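You operate a simulated robot arm through the tools that you are given. There is no shell and no other tool. Be economical: measure what you need, move in short steps, check, and stop when the job is done.

The job below is to be done with a simulated robot arm. You get a single attempt, and the scene is never put back.

Task
Take the yellow wrapped bar and put it on the grey mat. Stack the tin marked "plum" from the counter top on top of the tin marked "calcite". Press the cream button two times. Put the bag marked "myrtle" from the window bench top on the long pine table top and the bag labelled "brook" on the counter beside the scale. Take the grey bunched cloth and leave it in the white bowl. Take the bag that says "flint" from the window bench top and put it on the counter top. Take the bag that says "granite" from the bar top and leave it on the island top. Take the grey slotted block and leave it on top of the water glass. Take the blue tab on a brass plate and put it in the yellow square dish. Lift the green flap open. Do these in any order. Set down upright: bag, grey slotted block.

Only the result counts: the job must be done as asked and must still hold three seconds after the hand-in. Knocking over, shifting, dropping, spilling or breaking anything else fails it. Flat cloth is picked up by pressing the open fingertips on it (5 to 10 N) and closing them slowly along it; thin cloth reads only 2 to 8 mm in the jaws.

Robot
A 5-joint arm with a fingered hand on a trunk, on a base that drives. Base frame: it is fixed to the floor where the robot stands at the start and does not move with it; the origin is under the middle of the robot, x ahead of it, y to its left, z up. Readings come in mm, rad, newtons and seconds.
Its first joint turns from -2.007 to 2.007 rad. Places, roughly: beige paper bag, red paper bag, red small paper ba [4750, -1250, 1000]; black small bag, brown flat bag, brown open paper  [3250, 3000, 1000]; blue bag marked barley, brown open bag [4750, 1000, 1000]; blue tab on a brass plate [-1250, 3250, 1000]; counter beside the scale (16x15 cm) [420, -880, 900]; counter top [600, -200, 900]; cream button [500, 1200, 1000]; cream round can, green round can, low black tin [500, 250, 1000]; green flap [800, -1700, 1000]; grey bunched cloth (6x5x12 cm) [4600, 0, 900]; grey mat (15x16 cm) [-1040, 2340, 900]; grey slotted block (6x6x11 cm) [2300, 3300, 1100]; island top [2900, 0, 800]; long pine table top [2900, -3200, 800]; water glass (7x7x10 cm) [800, -200, 900]; white bowl (22x15x8 cm) [4700, -1900, 900]; yellow square dish (12x12x6 cm) [-1300, 2300, 900]; yellow wrapped bar (4x7x4 cm) [500, -100, 900]. The tool tilts only in the upright plane through the base axis and itself; it spins freely about its own axis. Payload 4 kg.
The TCP is the grasp point between the finger pads, 30 mm short of the fingertips. In the tool frame z runs along the fingers and y along their closing line. The gripper opens to 104 mm. The gripper's body begins 35 mm behind the TCP. The gripper is a hand of 3 fingers: y runs from the thumb to the fingers, the wrist lies at [-15, -113, -190] in the tool frame, and closing takes about 1.5 s.
Orientation is that of the tool frame in the base frame, as a unit quaternion [x, y, z, w]. With the fingers straight down and the wrist toward the robot, the tool's x, y and z point along [0, 1, 0], [1, 0, 0] and [0, 0, -1] of the base frame.

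Tools
- The arm moves only by the tool step_arm. Its argument "commands" is a list of rows, each a list of 6 numbers: the shift along the base's x, y, z in mm, then the turn, a rotation vector about the base's x, y, z in rad. In form: [[dx, dy, dz, rx, ry, rz], ...]. A call has 1 to 20 rows; each row shifts and turns the commanded pose from where the row before left it. "claw" is the closure in counts, from 0 (fully open) to 255 (shut), set as the call begins (left out, the last holds). A row lasts 0.2 s, in which the tool goes at most 50 mm and 0.15 rad; a call with a longer step from one row to the next is refused whole, and so is a gripper value outside its range. A pose out of reach is approached as far as the arm can. The call stops where the force on the tool passes 40 N (or 10 N more than at its start, if that is more) or the arm is blocked; 0.2 s more then pass. Each finger travels about 153 mm/s and halts on what it meets, pressing with about 33 N; the grip force reading is that of the motor and also rises with nothing between the fingers. The clock runs only during rows and for 0.2 s after the last one: add rows that do not move to give the fingers time. It gives the time, the measured TCP pose, the force on the tool (base axes), the opening and the grip force at its end, in the units of the frame above (readings bear some noise), with the torque about the TCP (base axes, N m) and any sound that the robot's microphone picked up.
- Cameras (640 x 400 px; columns grow to the right, rows downward): "scene" is now at [22.2, 133, 1461.6]; the picture's right is [-0.43, -0.90, 0.00], its down [-0.41, 0.19, -0.89] and it looks along [0.81, -0.38, -0.45] (base axes); focal length 248 px, centre (320, 200). "wrist" rides on the gripper at [64, -94, -117] in the tool frame; the picture's right is [-0.72, 0.33, -0.61], its down [-0.64, -0.65, 0.40] and it looks along [-0.27, 0.68, 0.68] (tool axes); focal length 238 px, centre (320, 200). There is no depth. A picture from a camera that has moved, and an enlarged one, comes with that camera's place and axes in the base frame and with its lens.
- camera(camera): a new picture of that camera. No time passes.
- move_column(by): slides the trunk up (or, below 0, down) by that many mm; the arm and the scene camera ride with it, the base frame stays. It gives what a move gives, with no picture.
- steer(legs): drives the robot by 1 to 6 legs, each [ahead, turn to the left] in mm and rad, along the robot's own axes; the way and the turn of a leg run together, so that a leg with both is an arc; at most 1500 mm and 3.142 rad a leg. The arm and the cameras ride along, it lands a little off, and it stops where it bumps. It gives what a move gives.
- curl_fingers(index, middle, thumb_bend, thumb_turn): sets how far each is bent, from 0 (flat) to 1 (curled in); at 0.3 the hand is open as for a grip, at 0.7 the pads meet at the TCP. One left out holds its place. A second passes; each finger stops where it meets its share of the squeeze, and holds until it gets a number again. A gripper value or a shape takes the hand back. It gives what a move gives, with no picture; readings hold the bend of each and the force on the fingers (four entries, about 0 where the hand has none), thumb and palm. thumb_turn goes from beside the hand (0) to across from the fingers (1), as for a grip.
- preshape(shape): the hand has 3 fingers and takes this shape, open, in about a second: jaw (thumb against the fingers, like two jaws); tri (thumb and two fingers); tip (a fingertip pinch); poke (one finger out to press); point (the index stretched); flat (the hand flat); cup (the hand cupped); fist (a fist). The gripper value then closes the fingers along that shape, each until it touches; the sizes above hold for jaw. It gives what a move gives, with no picture.
- turn_head(pan, tilt): turns the head with the scene camera to pan (to the left, within 2.705 rad either way) and tilt (down, from -0.506 to 1.204), counted from straight ahead of the robot. It gives what a move gives.
- close_up(camera, box): a new picture of the part [left, top, right, bottom] of that camera's present view, enlarged. No time passes.
- sign_off(): hands the job in; it is judged then, once.

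Go step by step. Nothing tells you exact positions but the pictures and the camera data: compare them with the known pose of the tool, close in by small moves and look again before you grip or let go. The budget is 525 turns and 300 pictures, counting those below and the enlarged ones. Unless the task says otherwise, let go and move clear before handing in, and close with one line.

The tools are called as a command line: name --pt "numbers of a row" for each row, then --argument value for the rest, lists and objects as JSON in quotes. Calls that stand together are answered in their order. step_arm: Moves the arm, as the interface text tells. Its arguments: {"type":"object","properties":{"commands":{"type":"array","items":{"type":"array","items":{"type":"number"}}},"claw":{"type":"number"}},"required":["commands"]} The other tools are called the same way: move_column (by) slides the trunk up or down; preshape (shape) gives the hand a shape; curl_fingers (index, middle, thumb_bend, thumb_turn) moves the fingers one by one; steer (legs) drives the base; turn_head (pan, tilt) turns the head that bears the scene camera; camera (camera) takes a picture; close_up (camera, box) takes an enlarged picture of a part of a camera's view; sign_off () hands the job in.

At the start:

```text
time: 0.0
eef_pos: [660.7, 10.3, 1244.6]
tool_rot: [0.708, 0.706, -0.002, 0.002]
wrist_force: [0.3, 0.0, -0.4]
ft_torque: [-0.01, 0.04, -0.02]
finger_gap: 103.8
gripper_force: 0.0
shape: jaw
bend: [0.3, 0.3, 0.3, 0.98]
finger forces: [0.1, 0.1, 0.0, 0.1, 0.0, 0.0]
trunk travel left (down, up): [-475.0, 515.0]
robot x, y, heading: [3.4, -2.1, 0.0]
head pan, tilt: [-0.443, 0.466]
```

scene: 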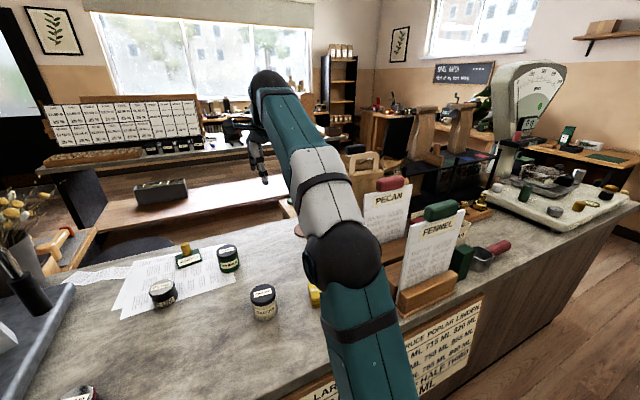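
wrist: 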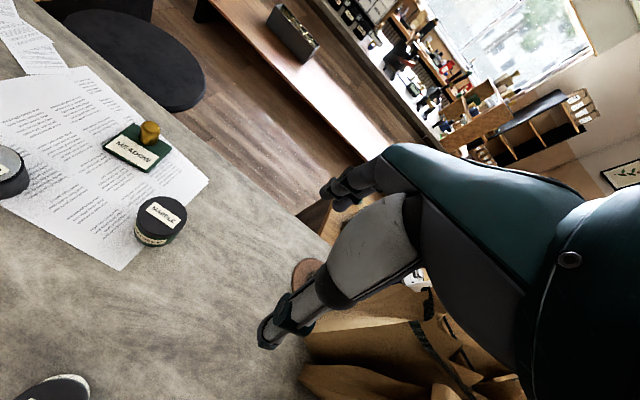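

I see a counter ahead with tins, papers and a scale to the right. I'll look around with the head to find things first.

close_up --camera "scene" --box '[100, 220, 340, 370]'

close_up --camera "scene" --box '[340, 60, 640, 300]'

turn_head --pan 0.6 --tilt 0.6

camera --camera "scene"

turn_head --pan -1.3 --tilt 0.5

camera --camera "scene"

turn_head --pan 1.8 --tilt 0.4

camera --camera "scene"

```text
2.67 times, centred on (220, 295) of scene
camera zoom: at [22.2, 133.0, 1461.6], right [-0.43, -0.9, 0.0], down [-0.41, 0.19, -0.89], along [0.81, -0.38, -0.45], focal length 663 px, centre (587, -53)
```

zoom: 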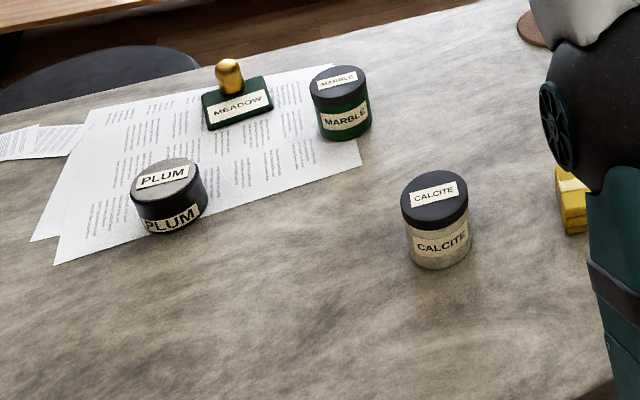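

```text
1.67 times, centred on (490, 180) of scene
camera zoom: at [22.2, 133.0, 1461.6], right [-0.43, -0.9, 0.0], down [-0.41, 0.19, -0.89], along [0.81, -0.38, -0.45], focal length 414 px, centre (37, 233)
```

zoom: 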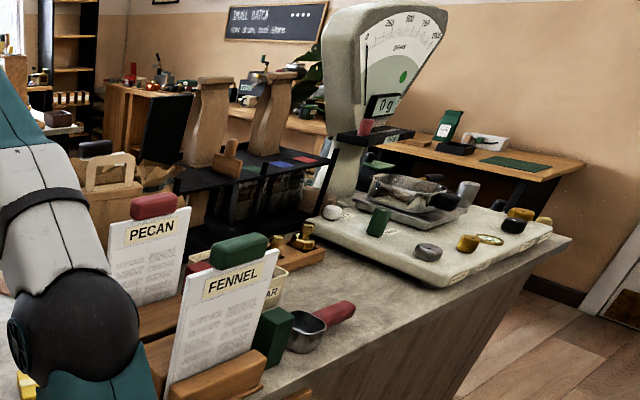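

```text
time: 1.3
eef_pos: [659.8, 8.5, 1244.2]
tool_rot: [0.709, 0.706, -0.002, 0.002]
wrist_force: [-0.3, 0.3, -0.4]
ft_torque: [-0.01, 0.0, 0.04]
finger_gap: 103.6
gripper_force: 0.0
shape: jaw
bend: [0.3, 0.3, 0.3, 0.98]
finger forces: [0.0, 0.1, 0.0, 0.0, 0.0, 0.0]
trunk travel left (down, up): [-475.0, 515.0]
robot x, y, heading: [-0.2, -1.8, -0.001]
head pan, tilt: [0.6, 0.6]
```

```text
295 pictures are left
camera scene: at [12.4, 222.3, 1449.4], right [0.56, -0.83, 0.0], down [-0.47, -0.32, -0.83], along [0.68, 0.47, -0.56], focal length 248 px, centre (320, 200)
```

scene: 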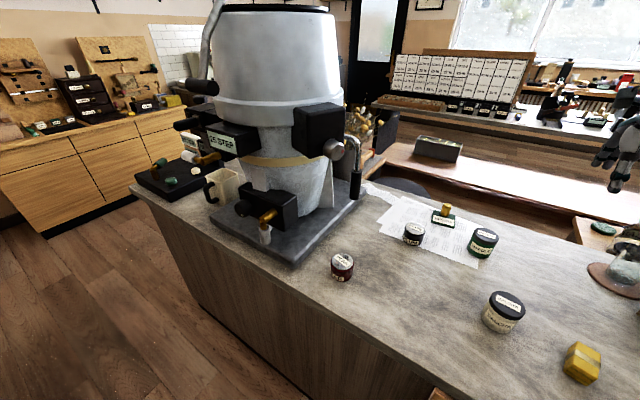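

```text
time: 3.2
eef_pos: [660.9, 10.0, 1243.5]
tool_rot: [0.708, 0.706, -0.003, 0.002]
wrist_force: [-0.5, 0.6, 0.0]
ft_torque: [0.03, 0.01, -0.01]
finger_gap: 103.8
gripper_force: 0.1
shape: jaw
bend: [0.3, 0.3, 0.3, 0.98]
finger forces: [0.0, 0.1, 0.1, 0.0, 0.0, 0.0]
trunk travel left (down, up): [-475.0, 515.0]
robot x, y, heading: [-3.1, -1.6, -0.001]
head pan, tilt: [-1.3, 0.499]
```

```text
294 pictures are left
camera scene: at [-36.2, 84.7, 1458.5], right [-0.96, -0.27, 0.0], down [-0.13, 0.46, -0.88], along [0.24, -0.85, -0.48], focal length 248 px, centre (320, 200)
```

scene: 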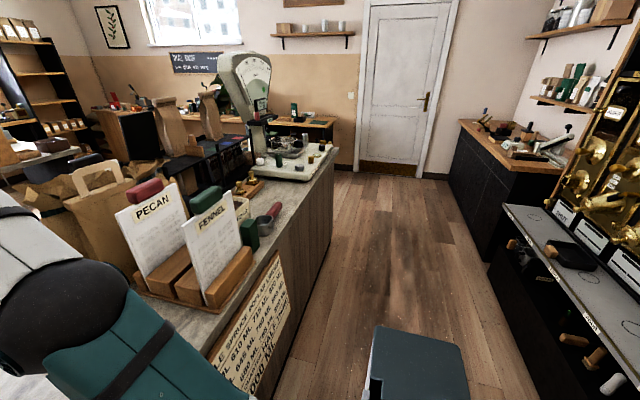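

```text
time: 5.8
eef_pos: [660.4, 9.1, 1242.9]
tool_rot: [0.708, 0.706, -0.002, 0.002]
wrist_force: [-0.7, -0.4, 0.5]
ft_torque: [0.02, -0.02, 0.02]
finger_gap: 103.9
gripper_force: 0.1
shape: jaw
bend: [0.3, 0.3, 0.3, 0.98]
finger forces: [0.0, 0.0, 0.1, 0.0, 0.0, 0.0]
trunk travel left (down, up): [-475.0, 515.0]
robot x, y, heading: [1.4, -1.9, 0.003]
head pan, tilt: [1.799, 0.4]
```

```text
293 pictures are left
camera scene: at [-81.5, 262.6, 1467.7], right [0.97, 0.23, 0.0], down [0.09, -0.38, -0.92], along [-0.21, 0.9, -0.39], focal length 248 px, centre (320, 200)
```

scene: 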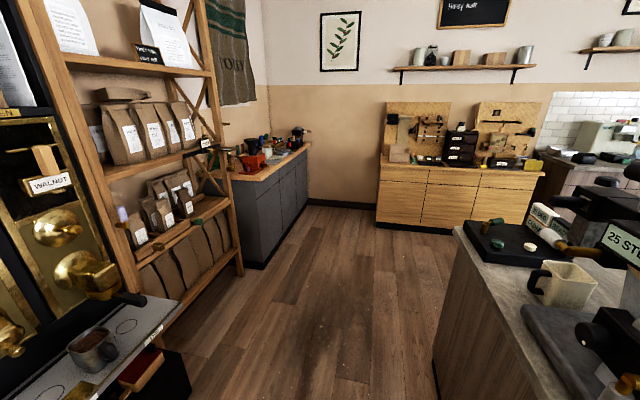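

The tins sit on the counter close by. I'll raise the trunk for a higher view to map the room.

move_column --by 500

turn_head --pan 0.0 --tilt 0.5

camera --camera "scene"

turn_head --pan -0.8 --tilt 0.5

camera --camera "scene"

turn_head --pan 0.8 --tilt 0.5

camera --camera "scene"

turn_head --pan 2.2 --tilt 0.6

camera --camera "scene"

turn_head --pan -2.2 --tilt 0.6

camera --camera "scene"

```text
refused: 500 is not a number from -400 to 400
```

```text
time: 7.6
eef_pos: [659.5, 9.3, 1244.7]
tool_rot: [0.709, 0.705, -0.002, 0.002]
wrist_force: [-0.2, 0.2, -0.6]
ft_torque: [-0.03, -0.01, 0.0]
finger_gap: 103.7
gripper_force: 0.0
shape: jaw
bend: [0.3, 0.3, 0.3, 0.98]
finger forces: [0.0, 0.0, 0.1, 0.0, 0.0, 0.0]
trunk travel left (down, up): [-475.0, 515.0]
robot x, y, heading: [2.7, -4.3, 0.002]
head pan, tilt: [0.0, 0.499]
```

```text
292 pictures are left
camera scene: at [30.4, 172.4, 1458.5], right [0.0, -1.0, 0.0], down [-0.48, 0.0, -0.88], along [0.88, 0.0, -0.48], focal length 248 px, centre (320, 200)
```

scene: 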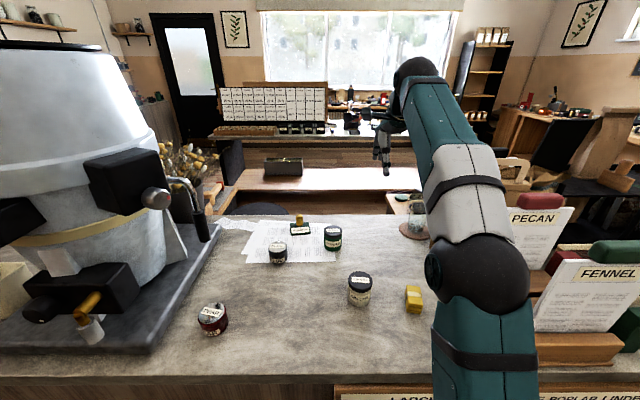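

```text
time: 8.8
eef_pos: [660.0, 10.5, 1243.4]
tool_rot: [0.708, 0.706, -0.002, 0.002]
wrist_force: [0.3, 0.1, 0.0]
ft_torque: [-0.02, 0.0, 0.01]
finger_gap: 103.5
gripper_force: 0.0
shape: jaw
bend: [0.3, 0.3, 0.3, 0.98]
finger forces: [0.1, 0.0, 0.1, 0.0, 0.1, 0.0]
trunk travel left (down, up): [-475.0, 515.0]
robot x, y, heading: [0.8, -2.4, 0.002]
head pan, tilt: [-0.799, 0.499]
```

```text
291 pictures are left
camera scene: at [2.9, 107.2, 1458.5], right [-0.72, -0.7, 0.0], down [-0.33, 0.34, -0.88], along [0.61, -0.63, -0.48], focal length 248 px, centre (320, 200)
```

scene: 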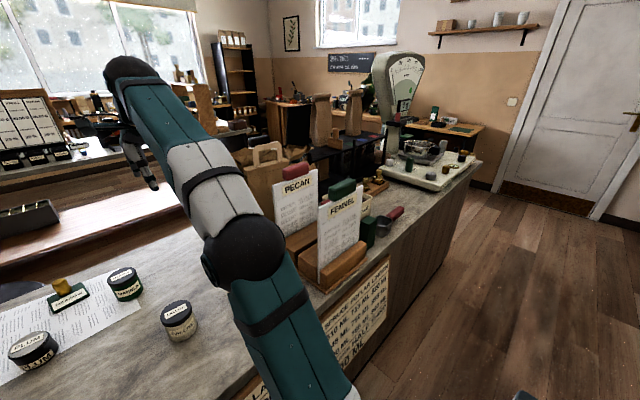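

```text
time: 10.4
eef_pos: [659.9, 8.9, 1243.8]
tool_rot: [0.708, 0.706, -0.003, 0.002]
wrist_force: [0.4, 0.1, 0.2]
ft_torque: [-0.05, 0.01, -0.01]
finger_gap: 103.7
gripper_force: 0.0
shape: jaw
bend: [0.3, 0.3, 0.3, 0.98]
finger forces: [0.1, 0.0, 0.0, 0.1, 0.0, 0.1]
trunk travel left (down, up): [-475.0, 515.0]
robot x, y, heading: [2.0, 2.5, 0.003]
head pan, tilt: [0.799, 0.499]
```

```text
290 pictures are left
camera scene: at [2.9, 237.6, 1458.5], right [0.72, -0.7, 0.0], down [-0.33, -0.34, -0.88], along [0.61, 0.63, -0.48], focal length 248 px, centre (320, 200)
```

scene: 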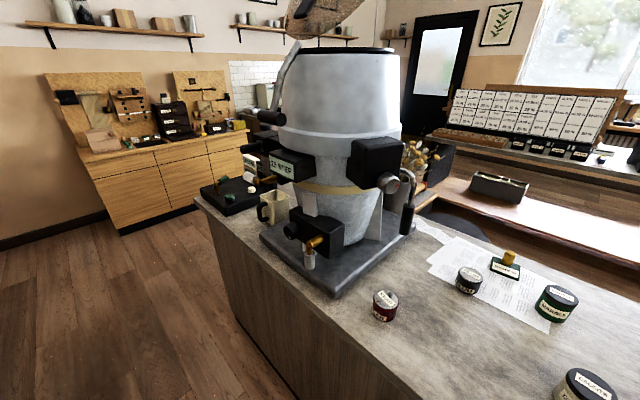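

```text
time: 12.0
eef_pos: [659.3, 10.4, 1243.9]
tool_rot: [0.708, 0.706, -0.002, 0.002]
wrist_force: [0.5, -0.3, 0.3]
ft_torque: [-0.04, 0.01, -0.05]
finger_gap: 103.6
gripper_force: 0.1
shape: jaw
bend: [0.3, 0.3, 0.3, 0.98]
finger forces: [0.0, 0.0, 0.0, 0.0, 0.0, 0.0]
trunk travel left (down, up): [-475.0, 515.0]
robot x, y, heading: [0.5, -2.1, -0.002]
head pan, tilt: [2.201, 0.6]
```

```text
289 pictures are left
camera scene: at [-112.6, 243.8, 1449.4], right [0.81, 0.59, 0.0], down [0.33, -0.46, -0.83], along [-0.49, 0.67, -0.56], focal length 248 px, centre (320, 200)
```

scene: 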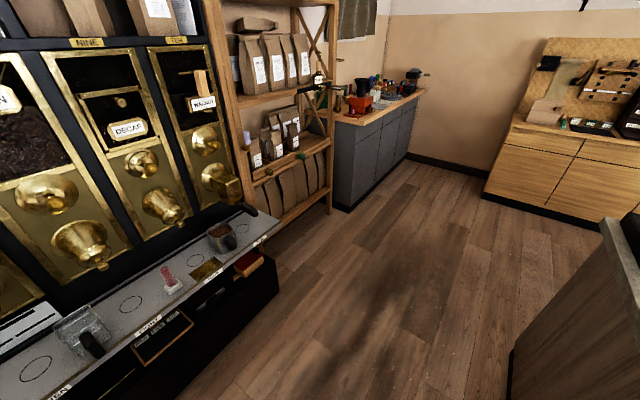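

```text
time: 15.5
eef_pos: [660.1, 9.9, 1244.4]
tool_rot: [0.708, 0.706, -0.002, 0.002]
wrist_force: [0.8, -0.6, 0.2]
ft_torque: [-0.01, 0.01, 0.04]
finger_gap: 103.5
gripper_force: 0.0
shape: jaw
bend: [0.3, 0.3, 0.3, 0.98]
finger forces: [0.0, 0.1, 0.0, 0.0, 0.0, 0.0]
trunk travel left (down, up): [-475.0, 515.0]
robot x, y, heading: [2.3, -2.2, -0.001]
head pan, tilt: [-2.201, 0.6]
```

```text
288 pictures are left
camera scene: at [-112.6, 100.9, 1449.5], right [-0.81, 0.59, 0.0], down [0.33, 0.46, -0.83], along [-0.49, -0.67, -0.56], focal length 248 px, centre (320, 200)
```

scene: 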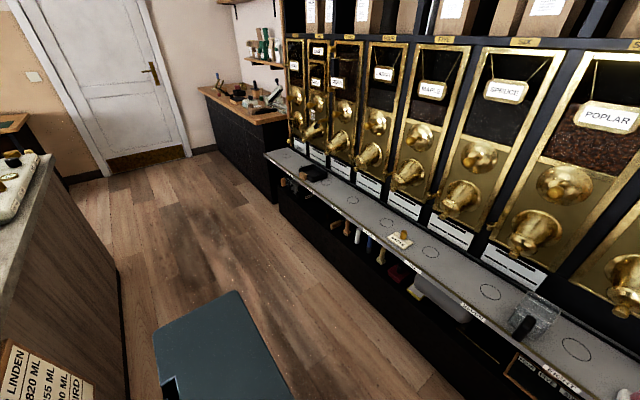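

The head pans about a point left of the arm; plum appears at about (710, 317), calcite (545, 60) and the bar (525, -90). I'll take two pictures at different trunk heights to triangulate.

turn_head --pan 0.15 --tilt 0.75

close_up --camera "scene" --box '[200, 80, 520, 280]'

move_column --by 300

camera --camera "scene"

close_up --camera "scene" --box '[200, 140, 520, 340]'

close_up --camera "wrist" --box '[0, 0, 640, 400]'

```text
time: 17.7
eef_pos: [659.5, 9.0, 1243.4]
tool_rot: [0.708, 0.706, -0.002, 0.001]
wrist_force: [0.4, 0.0, 0.3]
ft_torque: [-0.01, -0.02, 0.03]
finger_gap: 103.7
gripper_force: 0.0
shape: jaw
bend: [0.3, 0.3, 0.3, 0.98]
finger forces: [0.0, 0.0, 0.0, 0.0, 0.1, 0.1]
trunk travel left (down, up): [-475.0, 515.0]
robot x, y, heading: [0.7, -1.8, -0.002]
head pan, tilt: [0.15, 0.75]
```

```text
2.00 times, centred on (360, 180) of scene
camera zoom: at [21.4, 184.7, 1436.6], right [0.15, -0.99, 0.0], down [-0.67, -0.1, -0.73], along [0.72, 0.11, -0.68], focal length 497 px, centre (240, 240)
```

zoom: 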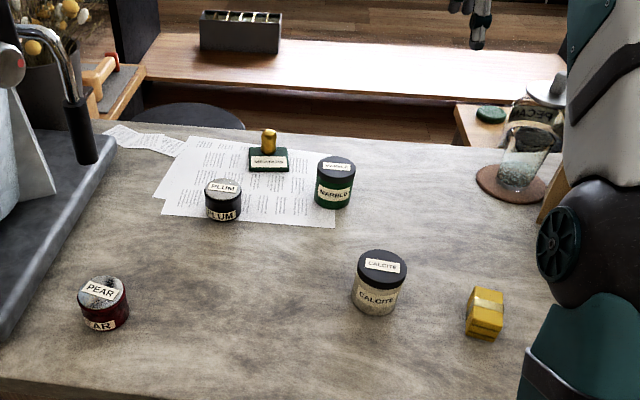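

```text
time: 20.7
eef_pos: [660.8, 10.2, 1545.0]
tool_rot: [0.708, 0.706, -0.002, 0.002]
wrist_force: [0.6, -0.1, -0.9]
ft_torque: [0.01, 0.04, -0.04]
finger_gap: 103.6
gripper_force: 0.0
shape: jaw
bend: [0.3, 0.3, 0.3, 0.98]
finger forces: [0.0, 0.0, 0.0, 0.0, 0.1, 0.1]
trunk travel left (down, up): [-775.0, 215.0]
robot x, y, heading: [-1.5, 1.7, 0.001]
head pan, tilt: [0.15, 0.75]
```

```text
286 pictures are left
camera scene: at [21.5, 184.8, 1736.5], right [0.15, -0.99, 0.0], down [-0.67, -0.1, -0.73], along [0.72, 0.11, -0.68], focal length 248 px, centre (320, 200)
```

scene: 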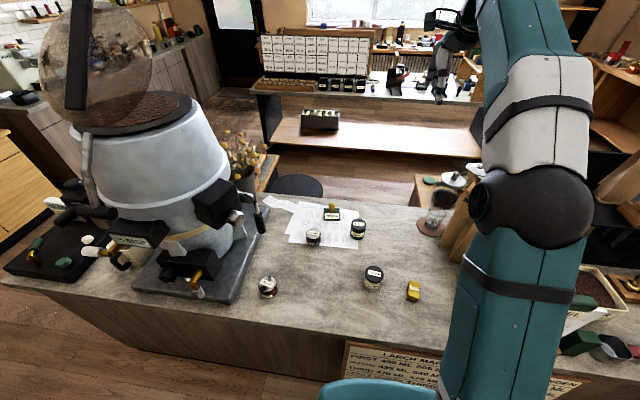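

```text
2.00 times, centred on (360, 240) of scene
camera zoom: at [21.5, 184.8, 1736.5], right [0.15, -0.99, 0.0], down [-0.67, -0.1, -0.73], along [0.72, 0.11, -0.68], focal length 497 px, centre (240, 120)
```

zoom: 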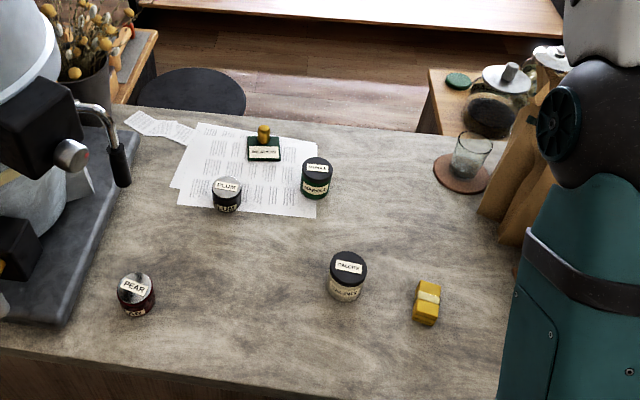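

```text
1.00 times, centred on (320, 200) of wrist
camera zoom: at [566.9, 74.2, 1660.7], right [0.32, -0.72, 0.62], down [-0.65, -0.64, -0.4], along [0.68, -0.27, -0.68], focal length 238 px, centre (320, 200)
```

zoom: 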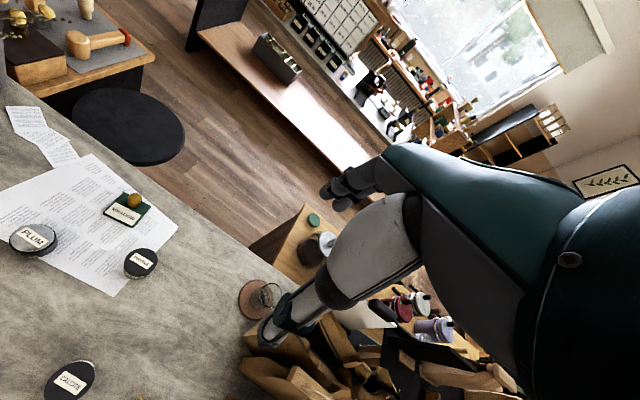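

Triangulation gives plum's lid at about (660, 310, 946) and calcite's at (494, 70, 974). I'll lower the trunk and bring the hand over plum.

move_column --by -300

step_arm --pt "0 40 0 0 0 0.063" --pt "0 45 0 0 0 0.063" --pt "0 45 0 0 0 0.063" --pt "0 45 0 0 0 0.063" --pt "0 45 0 0 0 0.063" --pt "0 45 0 0 0 0.063" --pt "0 35 -20 0 0 0.061" --pt "0 0 -45 0 0 0" --pt "0 0 -45 0 0 0" --pt "0 0 -45 0 0 0" --pt "0 0 -40 0 0 0" --pt "0 0 0 0 0 0"

camera --camera "wrist"

camera --camera "scene"

```text
time: 23.7
eef_pos: [660.9, 10.0, 1244.4]
tool_rot: [0.708, 0.706, -0.002, 0.001]
wrist_force: [-0.5, 1.4, 0.2]
ft_torque: [-0.02, -0.03, -0.01]
finger_gap: 103.8
gripper_force: 0.0
shape: jaw
bend: [0.3, 0.3, 0.3, 0.98]
finger forces: [0.0, 0.1, 0.0, 0.0, 0.0, 0.1]
trunk travel left (down, up): [-475.0, 515.0]
robot x, y, heading: [-0.0, -0.2, -0.001]
head pan, tilt: [0.15, 0.75]
```

```text
time: 26.3
eef_pos: [645.5, 291.0, 1031.1]
tool_rot: [0.537, 0.844, 0.0, 0.002]
wrist_force: [-0.4, 1.0, 0.7]
ft_torque: [0.0, -0.04, -0.03]
finger_gap: 104.1
gripper_force: 0.0
shape: jaw
bend: [0.3, 0.3, 0.3, 0.98]
finger forces: [0.0, 0.0, 0.0, 0.1, 0.1, 0.0]
out of reach, approached as far as the arm can: row 3, 5, 6
trunk travel left (down, up): [-475.0, 515.0]
robot x, y, heading: [1.6, -1.8, -0.001]
head pan, tilt: [0.15, 0.75]
```

```text
283 pictures are left
camera wrist: at [533.8, 308.5, 1148.5], right [0.6, -0.51, 0.61], down [-0.32, -0.86, -0.4], along [0.73, 0.05, -0.68], focal length 238 px, centre (320, 200)
```

wrist: 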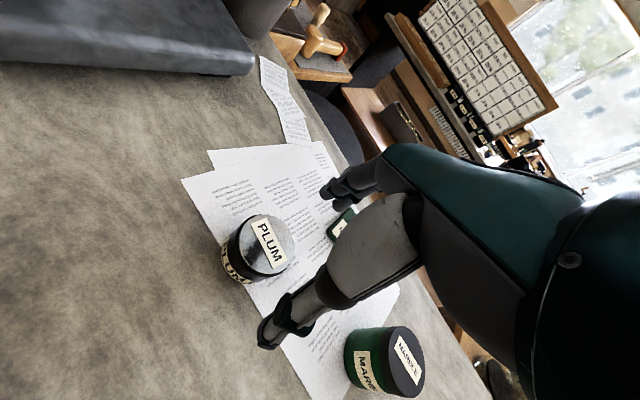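

```text
282 pictures are left
camera scene: at [21.5, 184.9, 1436.5], right [0.15, -0.99, 0.0], down [-0.67, -0.1, -0.73], along [0.72, 0.11, -0.68], focal length 248 px, centre (320, 200)
```

scene: 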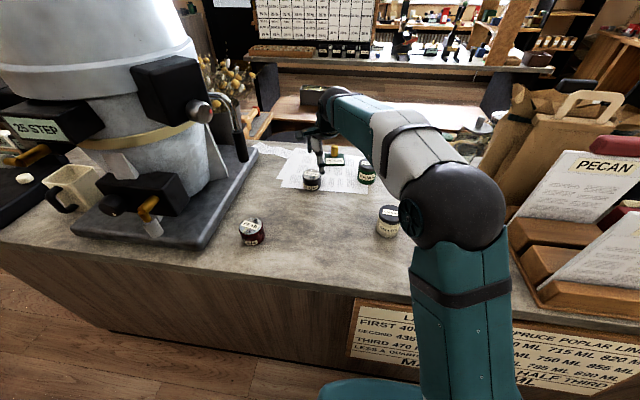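

The wrist camera agrees: plum at about (656, 309). I'll centre on it and go down, watching the force.

step_arm --pt "11 18 0 0 0 0" --pt "0 0 -40 0 0 0" --pt "0 0 -20 0 0 0" --pt "0 0 -20 0 0 0" --pt "0 0 0 0 0 0"

camera --camera "wrist"

```text
time: 27.5
eef_pos: [656.8, 304.4, 951.3]
tool_rot: [0.536, 0.845, 0.001, -0.002]
wrist_force: [-0.2, -0.8, -0.8]
ft_torque: [0.02, 0.02, 0.04]
finger_gap: 103.8
gripper_force: 0.0
shape: jaw
bend: [0.3, 0.3, 0.3, 0.98]
finger forces: [0.0, 0.1, 0.1, 0.0, 0.0, 0.0]
out of reach, approached as far as the arm can: row 1
trunk travel left (down, up): [-475.0, 515.0]
robot x, y, heading: [-1.8, -1.6, -0.001]
head pan, tilt: [0.15, 0.75]
```

```text
281 pictures are left
camera wrist: at [546.4, 321.0, 1067.7], right [0.6, -0.51, 0.61], down [-0.32, -0.86, -0.41], along [0.73, 0.05, -0.68], focal length 238 px, centre (320, 200)
```

wrist: 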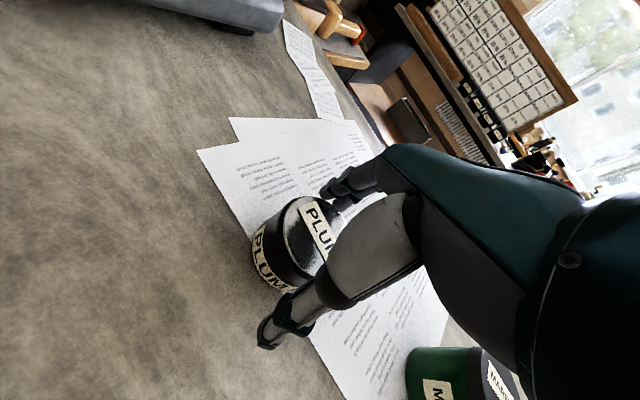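

The hand straddles the tin. I'll lower further in small steps, then close.

step_arm --pt "0 3 -10 0 0 0" --pt "0 0 -10 0 0 0" --pt "0 0 -3 0 0 0" --pt "0 0 0 0 0 0"

step_arm --pt "0 0 0 0 0 0" --pt "0 0 0 0 0 0" --pt "0 0 0 0 0 0" --pt "0 0 0 0 0 0" --pt "0 0 0 0 0 0" --pt "0 0 0 0 0 0" --pt "0 0 0 0 0 0" --pt "0 0 0 0 0 0" --claw 255

camera --camera "wrist"

```text
time: 28.5
eef_pos: [657.6, 305.0, 929.3]
tool_rot: [0.535, 0.845, 0.003, -0.002]
wrist_force: [-2.2, 0.7, 10.9]
ft_torque: [0.18, -0.58, 0.03]
finger_gap: 103.1
gripper_force: 0.1
shape: jaw
bend: [0.3, 0.3, 0.3, 0.98]
finger forces: [0.1, 10.7, 0.0, 0.1, 0.0, 0.0]
out of reach, approached as far as the arm can: row 3
trunk travel left (down, up): [-475.0, 515.0]
robot x, y, heading: [-0.5, 1.6, -0.003]
head pan, tilt: [0.15, 0.75]
```

```text
time: 30.3
eef_pos: [658.4, 304.2, 930.4]
tool_rot: [0.534, 0.845, 0.003, 0.0]
wrist_force: [-3.9, -1.6, 32.6]
ft_torque: [-0.32, 1.12, -0.07]
finger_gap: 53.4
gripper_force: 33.2
shape: jaw
bend: [0.74, 0.44, 0.69, 1.0]
finger forces: [24.1, 6.5, 0.0, 0.0, 57.1, 0.0]
trunk travel left (down, up): [-475.0, 515.0]
robot x, y, heading: [-0.7, 1.4, 0.004]
head pan, tilt: [0.15, 0.75]
```

```text
280 pictures are left
camera wrist: at [545.1, 321.4, 1047.4], right [0.6, -0.51, 0.61], down [-0.31, -0.86, -0.41], along [0.73, 0.05, -0.68], focal length 238 px, centre (320, 200)
```

wrist: 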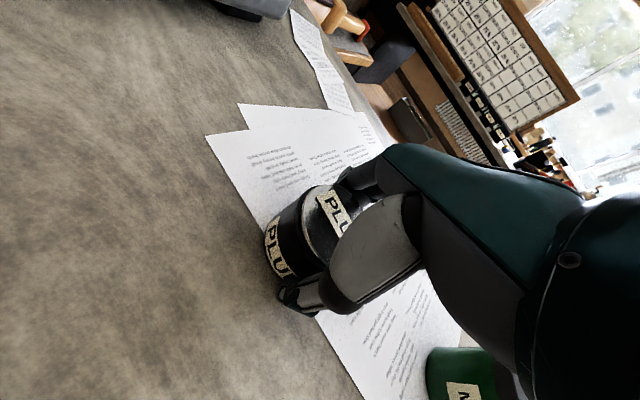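

One finger slid past the tin, so the hand sits a little too far right. I'll open, shift left, lift slightly and grip again.

step_arm --pt "0 0 3 0 0 0" --pt "0 0 3 0 0 0" --pt "0 0 0 0 0 0" --pt "0 0 0 0 0 0" --pt "-4 7 0 0 0 0" --pt "0 0 0 0 0 0" --claw 0

close_up --camera "wrist" --box '[160, 100, 480, 300]'

```text
time: 31.7
eef_pos: [658.2, 307.8, 932.9]
tool_rot: [0.534, 0.845, 0.003, -0.004]
wrist_force: [0.3, -0.6, -0.5]
ft_torque: [-0.01, -0.03, 0.01]
finger_gap: 103.6
gripper_force: 0.2
shape: jaw
bend: [0.3, 0.3, 0.3, 0.98]
finger forces: [0.1, 0.0, 0.1, 0.1, 0.0, 0.0]
out of reach, approached as far as the arm can: row 5
trunk travel left (down, up): [-475.0, 515.0]
robot x, y, heading: [0.7, -1.8, 0.002]
head pan, tilt: [0.15, 0.75]
```

```text
2.00 times, centred on (320, 200) of wrist
camera zoom: at [546.5, 324.5, 1050.4], right [0.61, -0.51, 0.61], down [-0.32, -0.86, -0.41], along [0.73, 0.05, -0.68], focal length 477 px, centre (320, 200)
```

zoom: 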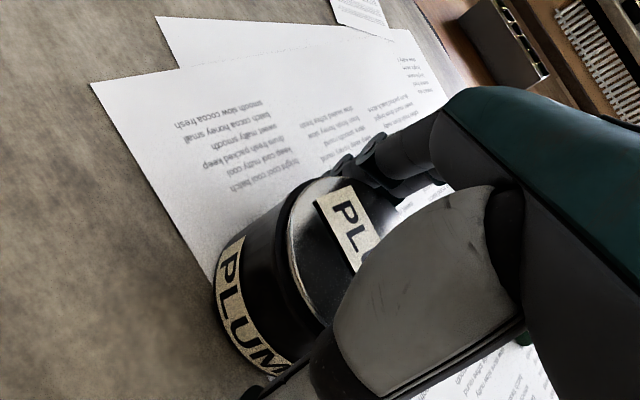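

step_arm --pt "0 0 0 0 0 0" --pt "0 0 0 0 0 0" --pt "0 0 0 0 0 0" --pt "0 0 0 0 0 0" --pt "0 0 0 0 0 0" --pt "0 0 0 0 0 0" --pt "0 0 0 0 0 0" --pt "0 0 0 0 0 0" --claw 255

camera --camera "wrist"

close_up --camera "scene" --box '[260, 120, 420, 220]'

```text
time: 33.5
eef_pos: [657.8, 309.5, 933.9]
tool_rot: [0.535, 0.845, 0.002, -0.003]
wrist_force: [0.0, -0.6, -0.2]
ft_torque: [0.01, 0.03, 0.02]
finger_gap: 52.8
gripper_force: 32.8
shape: jaw
bend: [0.74, 0.44, 0.7, 1.0]
finger forces: [19.2, 10.6, 0.0, 0.0, 29.9, 0.0]
trunk travel left (down, up): [-475.0, 515.0]
robot x, y, heading: [-3.1, -2.1, 0.004]
head pan, tilt: [0.15, 0.75]
```

```text
278 pictures are left
camera wrist: at [546.7, 324.5, 1050.5], right [0.61, -0.51, 0.61], down [-0.32, -0.86, -0.41], along [0.73, 0.05, -0.68], focal length 238 px, centre (320, 200)
```

wrist: 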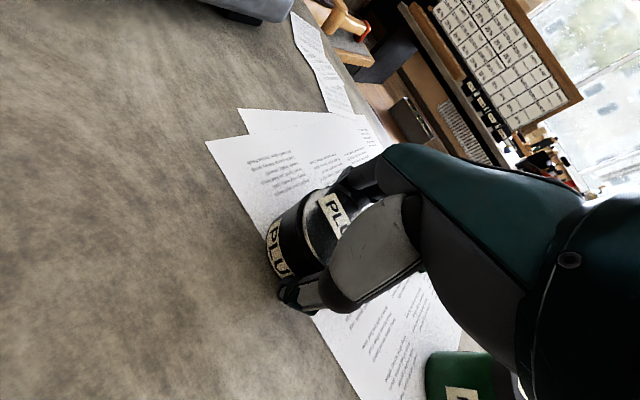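

```text
4.00 times, centred on (340, 170) of scene
camera zoom: at [21.6, 184.9, 1436.5], right [0.15, -0.99, 0.0], down [-0.67, -0.1, -0.73], along [0.72, 0.11, -0.68], focal length 994 px, centre (240, 320)
```

zoom: 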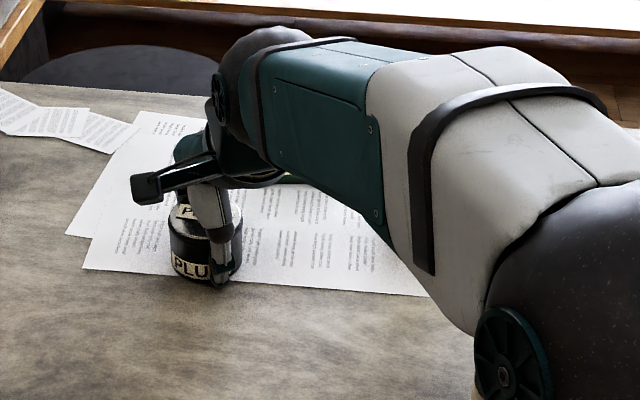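

The tin is held off-centre toward the left. I'll open, shift about 11 mm left, and grip once more.

step_arm --pt "0 0 0 0 0 0" --pt "0 0 0 0 0 0" --pt "0 0 0 0 0 0" --pt "0 0 0 0 0 0" --pt "-2 5 0 0 0 0" --pt "-2 5 0 0 0 0" --pt "0 0 0 0 0 0" --claw 0

step_arm --pt "0 0 0 0 0 0" --pt "0 0 0 0 0 0" --pt "0 0 0 0 0 0" --pt "0 0 0 0 0 0" --pt "0 0 0 0 0 0" --pt "0 0 0 0 0 0" --pt "0 0 0 0 0 0" --pt "0 0 0 0 0 0" --claw 255

close_up --camera "scene" --box '[260, 120, 420, 220]'

```text
time: 35.1
eef_pos: [659.2, 307.6, 932.2]
tool_rot: [0.534, 0.846, 0.002, -0.002]
wrist_force: [0.1, 0.3, -0.7]
ft_torque: [0.01, -0.01, 0.0]
finger_gap: 103.8
gripper_force: 0.0
shape: jaw
bend: [0.3, 0.3, 0.3, 0.98]
finger forces: [0.0, 0.0, 0.0, 0.0, 0.1, 0.0]
out of reach, approached as far as the arm can: row 5, 6
trunk travel left (down, up): [-475.0, 515.0]
robot x, y, heading: [1.9, 0.4, -0.003]
head pan, tilt: [0.15, 0.75]
```

```text
time: 36.9
eef_pos: [657.8, 308.7, 932.5]
tool_rot: [0.534, 0.845, 0.002, -0.003]
wrist_force: [0.0, -0.7, 0.2]
ft_torque: [0.0, 0.0, -0.01]
finger_gap: 52.7
gripper_force: 33.3
shape: jaw
bend: [0.74, 0.44, 0.71, 1.0]
finger forces: [19.1, 10.5, 0.0, 0.1, 29.9, 0.0]
trunk travel left (down, up): [-475.0, 515.0]
robot x, y, heading: [0.3, -3.6, 0.001]
head pan, tilt: [0.15, 0.75]
```

```text
4.00 times, centred on (340, 170) of scene
camera zoom: at [21.5, 184.9, 1436.5], right [0.15, -0.99, 0.0], down [-0.67, -0.1, -0.73], along [0.72, 0.11, -0.68], focal length 994 px, centre (240, 320)
```

zoom: 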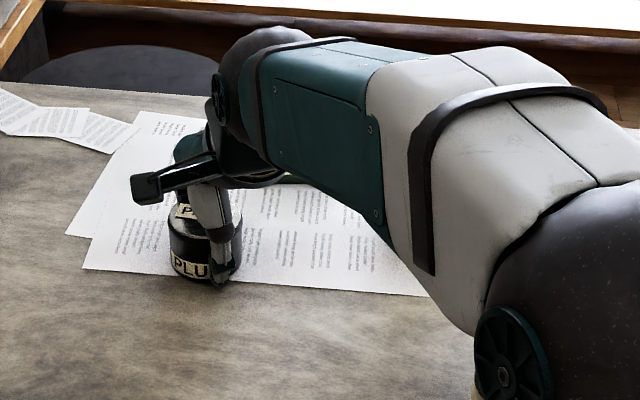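

The arm is at its reach limit here and would not shift left. I'll open, rise, lower the trunk by the same amount for a better arm posture, then recentre.

step_arm --pt "0 0 0 0 0 0" --pt "0 0 0 0 0 0" --pt "0 0 0 0 0 0" --pt "0 0 0 0 0 0" --pt "0 0 20 0 0 0" --pt "0 0 40 0 0 0" --pt "0 0 40 0 0 0" --pt "0 0 40 0 0 0" --pt "0 0 40 0 0 0" --pt "0 0 0 0 0 0" --claw 0

step_arm --pt "-3 6 0 0 0 0" --pt "-3 6 0 0 0 0" --pt "0 0 0 0 0 0"

step_arm --pt "-15 -7 0 0 0 0" --pt "-15 -7 0 0 0 0" --pt "0 0 0 0 0 0"

```text
time: 39.1
eef_pos: [661.1, 305.6, 1115.9]
tool_rot: [0.535, 0.845, 0.001, -0.003]
wrist_force: [-0.6, 0.4, 0.3]
ft_torque: [0.01, 0.01, 0.01]
finger_gap: 103.7
gripper_force: 0.0
shape: jaw
bend: [0.3, 0.3, 0.3, 0.98]
finger forces: [0.0, 0.0, 0.0, 0.0, 0.0, 0.1]
trunk travel left (down, up): [-475.0, 515.0]
robot x, y, heading: [2.7, 0.3, -0.004]
head pan, tilt: [0.15, 0.75]
```

```text
time: 39.9
eef_pos: [658.7, 306.9, 1113.1]
tool_rot: [0.535, 0.845, 0.002, -0.003]
wrist_force: [-0.4, -0.2, 1.3]
ft_torque: [0.0, 0.01, 0.0]
finger_gap: 103.8
gripper_force: 0.1
shape: jaw
bend: [0.3, 0.3, 0.3, 0.98]
finger forces: [0.1, 0.0, 0.0, 0.0, 0.0, 0.0]
out of reach, approached as far as the arm can: row 1, 2
trunk travel left (down, up): [-475.0, 515.0]
robot x, y, heading: [1.6, 1.4, 0.002]
head pan, tilt: [0.15, 0.75]
```

```text
time: 40.7
eef_pos: [627.9, 291.8, 1113.4]
tool_rot: [0.535, 0.845, 0.002, -0.002]
wrist_force: [0.3, 0.1, -0.2]
ft_torque: [-0.03, 0.01, 0.05]
finger_gap: 103.7
gripper_force: 0.1
shape: jaw
bend: [0.3, 0.3, 0.3, 0.98]
finger forces: [0.1, 0.0, 0.0, 0.0, 0.0, 0.0]
trunk travel left (down, up): [-475.0, 515.0]
robot x, y, heading: [-1.3, 1.2, -0.002]
head pan, tilt: [0.15, 0.75]
```

step_arm --pt "0 0 0 0 0 0.1" --pt "0 0 0 0 0 0.1" --pt "0 0 0 0 0 0"

step_arm --pt "-6 12 0 0 0 0" --pt "-6 12 0 0 0 0" --pt "0 0 0 0 0 0"

```text
time: 41.5
eef_pos: [606.1, 332.6, 1113.4]
tool_rot: [0.466, 0.884, -0.014, 0.023]
wrist_force: [0.0, 0.9, -0.7]
ft_torque: [0.02, 0.04, 0.01]
finger_gap: 103.7
gripper_force: 0.1
shape: jaw
bend: [0.3, 0.3, 0.3, 0.98]
finger forces: [0.1, 0.1, 0.0, 0.1, 0.0, 0.1]
out of reach, approached as far as the arm can: row 1, 2
trunk travel left (down, up): [-475.0, 515.0]
robot x, y, heading: [-0.2, 1.9, -0.001]
head pan, tilt: [0.15, 0.75]
```

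```text
time: 42.3
eef_pos: [599.5, 351.4, 1113.9]
tool_rot: [0.462, 0.887, -0.011, 0.018]
wrist_force: [0.3, 0.0, -1.2]
ft_torque: [0.01, -0.02, -0.02]
finger_gap: 103.4
gripper_force: 0.2
shape: jaw
bend: [0.3, 0.3, 0.3, 0.98]
finger forces: [0.0, 0.0, 0.0, 0.0, 0.1, 0.0]
out of reach, approached as far as the arm can: row 2
trunk travel left (down, up): [-475.0, 515.0]
robot x, y, heading: [-1.9, 2.1, 0.003]
head pan, tilt: [0.15, 0.75]
```

step_arm --pt "0 0 0 0 0 0" --pt "0 0 0 0 0 0" --pt "0 0 0 0 0 0"

step_arm --pt "0 0 0 0 0 -0.1" --pt "0 0 0 0 0 0" --pt "0 0 0 0 0 0"

camera --camera "scene"

```text
time: 43.1
eef_pos: [598.5, 349.9, 1114.5]
tool_rot: [0.462, 0.887, -0.012, 0.016]
wrist_force: [0.0, -1.2, -0.4]
ft_torque: [-0.02, -0.01, -0.03]
finger_gap: 103.5
gripper_force: 0.0
shape: jaw
bend: [0.3, 0.3, 0.3, 0.98]
finger forces: [0.0, 0.0, 0.0, 0.1, 0.1, 0.1]
trunk travel left (down, up): [-475.0, 515.0]
robot x, y, heading: [-2.7, -3.3, -0.003]
head pan, tilt: [0.15, 0.75]
```

```text
time: 43.9
eef_pos: [613.0, 329.3, 1113.7]
tool_rot: [0.497, 0.868, -0.006, 0.004]
wrist_force: [1.2, -0.6, -0.4]
ft_torque: [0.0, 0.0, -0.03]
finger_gap: 103.6
gripper_force: 0.1
shape: jaw
bend: [0.3, 0.3, 0.3, 0.98]
finger forces: [0.1, 0.0, 0.1, 0.1, 0.0, 0.1]
out of reach, approached as far as the arm can: row 1
trunk travel left (down, up): [-475.0, 515.0]
robot x, y, heading: [1.2, 2.5, 0.002]
head pan, tilt: [0.15, 0.75]
```

```text
275 pictures are left
camera scene: at [21.3, 184.9, 1436.5], right [0.15, -0.99, 0.0], down [-0.67, -0.1, -0.73], along [0.72, 0.11, -0.68], focal length 248 px, centre (320, 200)
```

scene: 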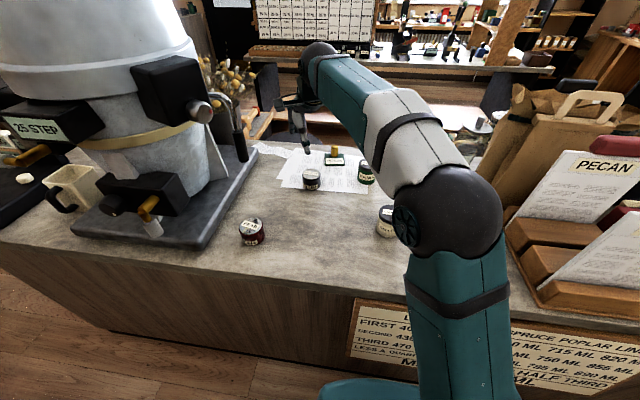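

step_arm --pt "0 0 0 0 0 -0.15" --pt "0 0 0 0 0 -0.15" --pt "0 0 0 0 0 -0.15" --pt "0 0 0 0 0 -0.15" --pt "0 0 0 0 0 -0.15" --pt "0 0 0 0 0 -0.15" --pt "0 0 0 0 0 0" --pt "0 0 0 0 0 0"

camera --camera "scene"

```text
time: 45.7
eef_pos: [673.0, 170.7, 1114.8]
tool_rot: [0.754, 0.641, 0.081, -0.117]
wrist_force: [-0.2, 0.4, -0.4]
ft_torque: [-0.02, 0.01, -0.03]
finger_gap: 103.7
gripper_force: 0.0
shape: jaw
bend: [0.3, 0.3, 0.3, 0.98]
finger forces: [0.1, 0.0, 0.1, 0.1, 0.0, 0.0]
out of reach, approached as far as the arm can: row 1, 2, 3, 4, 5, 6
trunk travel left (down, up): [-475.0, 515.0]
robot x, y, heading: [-0.3, 1.1, 0.002]
head pan, tilt: [0.15, 0.75]
```

```text
274 pictures are left
camera scene: at [21.4, 184.9, 1436.5], right [0.15, -0.99, 0.0], down [-0.67, -0.1, -0.73], along [0.72, 0.11, -0.68], focal length 248 px, centre (320, 200)
```

scene: 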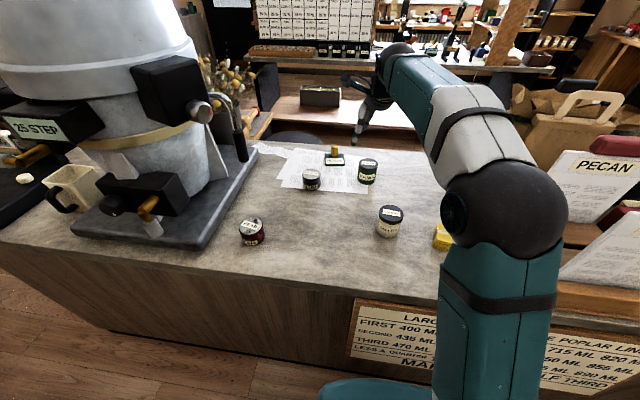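

Lesson: pointing straight down, the tool's yaw must follow the arm's bearing. I'll return to plum with yaw matched to bearing.

step_arm --pt "-5.5 21.5 0 -0.0445 -0.0187 0.0995" --pt "-5.5 21.5 0 -0.0445 -0.0187 0.0995" --pt "-5.5 21.5 0 -0.0445 -0.0187 0.0995" --pt "-5.5 21.5 0 -0.0445 -0.0187 0.0995" --pt "-5.5 21.5 0 -0.0445 -0.0187 0.0995" --pt "-5.5 21.5 0 -0.0445 -0.0187 0.0995" --pt "0 0 0 0 0 0"

```text
time: 47.3
eef_pos: [639.7, 298.2, 1113.3]
tool_rot: [0.533, 0.846, 0.0, -0.003]
wrist_force: [0.5, -0.5, 0.0]
ft_torque: [-0.02, 0.01, -0.02]
finger_gap: 103.6
gripper_force: 0.2
shape: jaw
bend: [0.3, 0.3, 0.3, 0.98]
finger forces: [0.0, 0.1, 0.0, 0.0, 0.1, 0.0]
trunk travel left (down, up): [-475.0, 515.0]
robot x, y, heading: [-0.2, -0.8, -0.004]
head pan, tilt: [0.15, 0.75]
```

close_up --camera "wrist" --box '[160, 100, 480, 300]'

close_up --camera "scene" --box '[240, 120, 480, 270]'

```text
2.00 times, centred on (320, 200) of wrist
camera zoom: at [528.0, 314.4, 1231.0], right [0.61, -0.51, 0.61], down [-0.31, -0.86, -0.41], along [0.73, 0.05, -0.68], focal length 477 px, centre (320, 200)
```

zoom: 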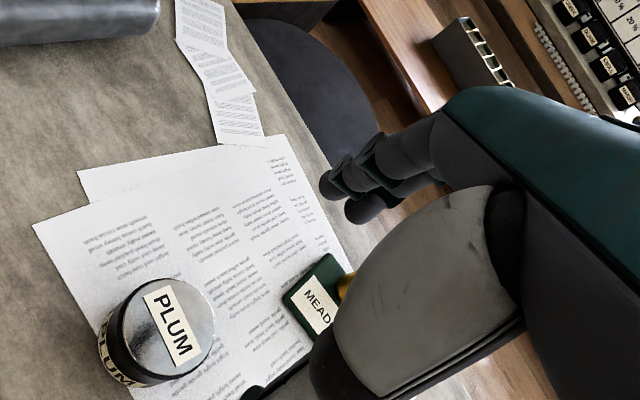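

```text
2.67 times, centred on (360, 195) of scene
camera zoom: at [21.4, 184.9, 1436.5], right [0.15, -0.99, 0.0], down [-0.67, -0.1, -0.73], along [0.72, 0.11, -0.68], focal length 663 px, centre (213, 213)
```

zoom: 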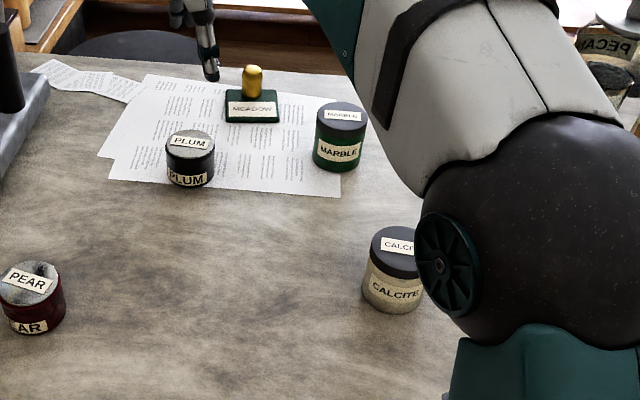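

Plum is still at (660, 310) and the earlier grip was in fact balanced (forces matched). I'll go back, grip and lift gently to test.

step_arm --pt "20 12 0 0 0 0" --pt "0 0 -50 0 0 0" --pt "0 0 -50 0 0 0" --pt "0 0 -50 0 0 0" --pt "0 0 -20 0 0 0" --pt "0 0 -10 0 0 0" --pt "0 0 0 0 0 0"

step_arm --pt "0 0 0 0 0 0" --pt "0 0 0 0 0 0" --pt "0 0 0 0 0 0" --pt "0 0 0 0 0 0" --pt "0 0 0 0 0 0" --pt "0 0 0 0 0 0" --pt "0 0 0 0 0 0" --pt "0 0 0 0 0 0" --pt "0 0 10 0 0 0" --pt "0 0 10 0 0 0" --pt "0 0 0 0 0 0" --claw 255

close_up --camera "scene" --box '[260, 120, 420, 220]'

```text
time: 48.9
eef_pos: [659.4, 310.4, 933.8]
tool_rot: [0.533, 0.846, 0.001, -0.004]
wrist_force: [0.5, 0.3, -0.5]
ft_torque: [-0.01, 0.03, -0.02]
finger_gap: 103.6
gripper_force: 0.0
shape: jaw
bend: [0.3, 0.3, 0.3, 0.98]
finger forces: [0.0, 0.0, 0.0, 0.0, 0.0, 0.1]
trunk travel left (down, up): [-475.0, 515.0]
robot x, y, heading: [1.0, 1.3, 0.002]
head pan, tilt: [0.15, 0.75]
```

```text
time: 51.3
eef_pos: [659.6, 311.0, 954.6]
tool_rot: [0.533, 0.846, 0.001, -0.003]
wrist_force: [0.7, -0.4, -1.6]
ft_torque: [-0.04, 0.02, 0.0]
finger_gap: 52.8
gripper_force: 33.4
shape: jaw
bend: [0.74, 0.45, 0.69, 1.0]
finger forces: [19.3, 10.4, 0.0, 0.1, 29.9, 0.0]
trunk travel left (down, up): [-475.0, 515.0]
robot x, y, heading: [-1.1, 1.5, -0.006]
head pan, tilt: [0.15, 0.75]
```

```text
4.00 times, centred on (340, 170) of scene
camera zoom: at [21.6, 184.9, 1436.5], right [0.15, -0.99, 0.0], down [-0.67, -0.1, -0.73], along [0.72, 0.11, -0.68], focal length 994 px, centre (240, 320)
```

zoom: 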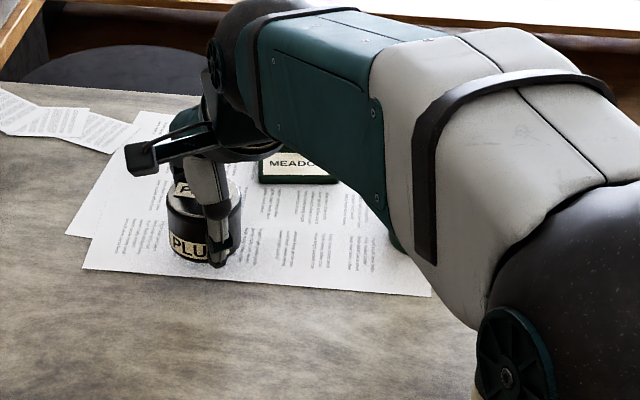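

Plum lifts fine. Now I'll test how far in the arm can reach, since calcite is only 500 mm from the axis.

step_arm --pt "0 0 30 0 0 0" --pt "0 0 40 0 0 0" --pt "0 0 40 0 0 0" --pt "0 -25 0 0 0 -0.033" --pt "0 -45 0 0 0 -0.06" --pt "0 -45 0 0 0 -0.06" --pt "0 -45 0 0 0 -0.06" --pt "0 -45 0 0 0 -0.06" --pt "0 -22 0 0 0 -0.03" --pt "-30 -5 0 0 0 0" --pt "-30 -4 0 0 0 0" --pt "-30 -4 0 0 0 0" --pt "-30 -4 0 0 0 0" --pt "0 0 0 0 0 0"

camera --camera "scene"

```text
time: 54.3
eef_pos: [539.2, 73.6, 1064.9]
tool_rot: [0.659, 0.752, -0.004, 0.002]
wrist_force: [0.6, -0.1, -1.1]
ft_torque: [0.04, -0.04, -0.01]
finger_gap: 52.7
gripper_force: 33.4
shape: jaw
bend: [0.74, 0.45, 0.69, 1.0]
finger forces: [19.5, 10.5, 0.0, 0.0, 30.0, 0.0]
out of reach, approached as far as the arm can: row 9
trunk travel left (down, up): [-475.0, 515.0]
robot x, y, heading: [-1.1, -0.2, 0.001]
head pan, tilt: [0.15, 0.75]
```

```text
270 pictures are left
camera scene: at [21.4, 184.8, 1436.5], right [0.15, -0.99, 0.0], down [-0.67, -0.1, -0.73], along [0.72, 0.11, -0.68], focal length 248 px, centre (320, 200)
```

scene: 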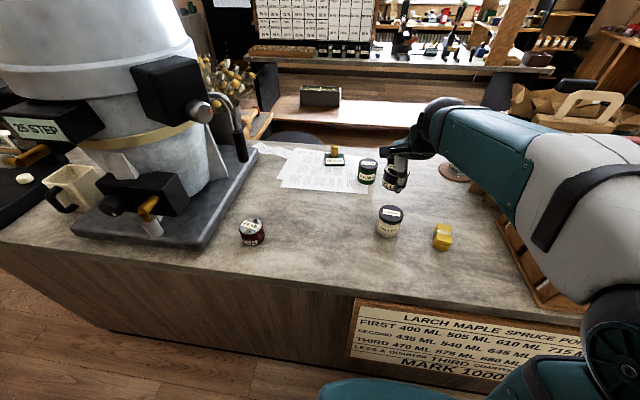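

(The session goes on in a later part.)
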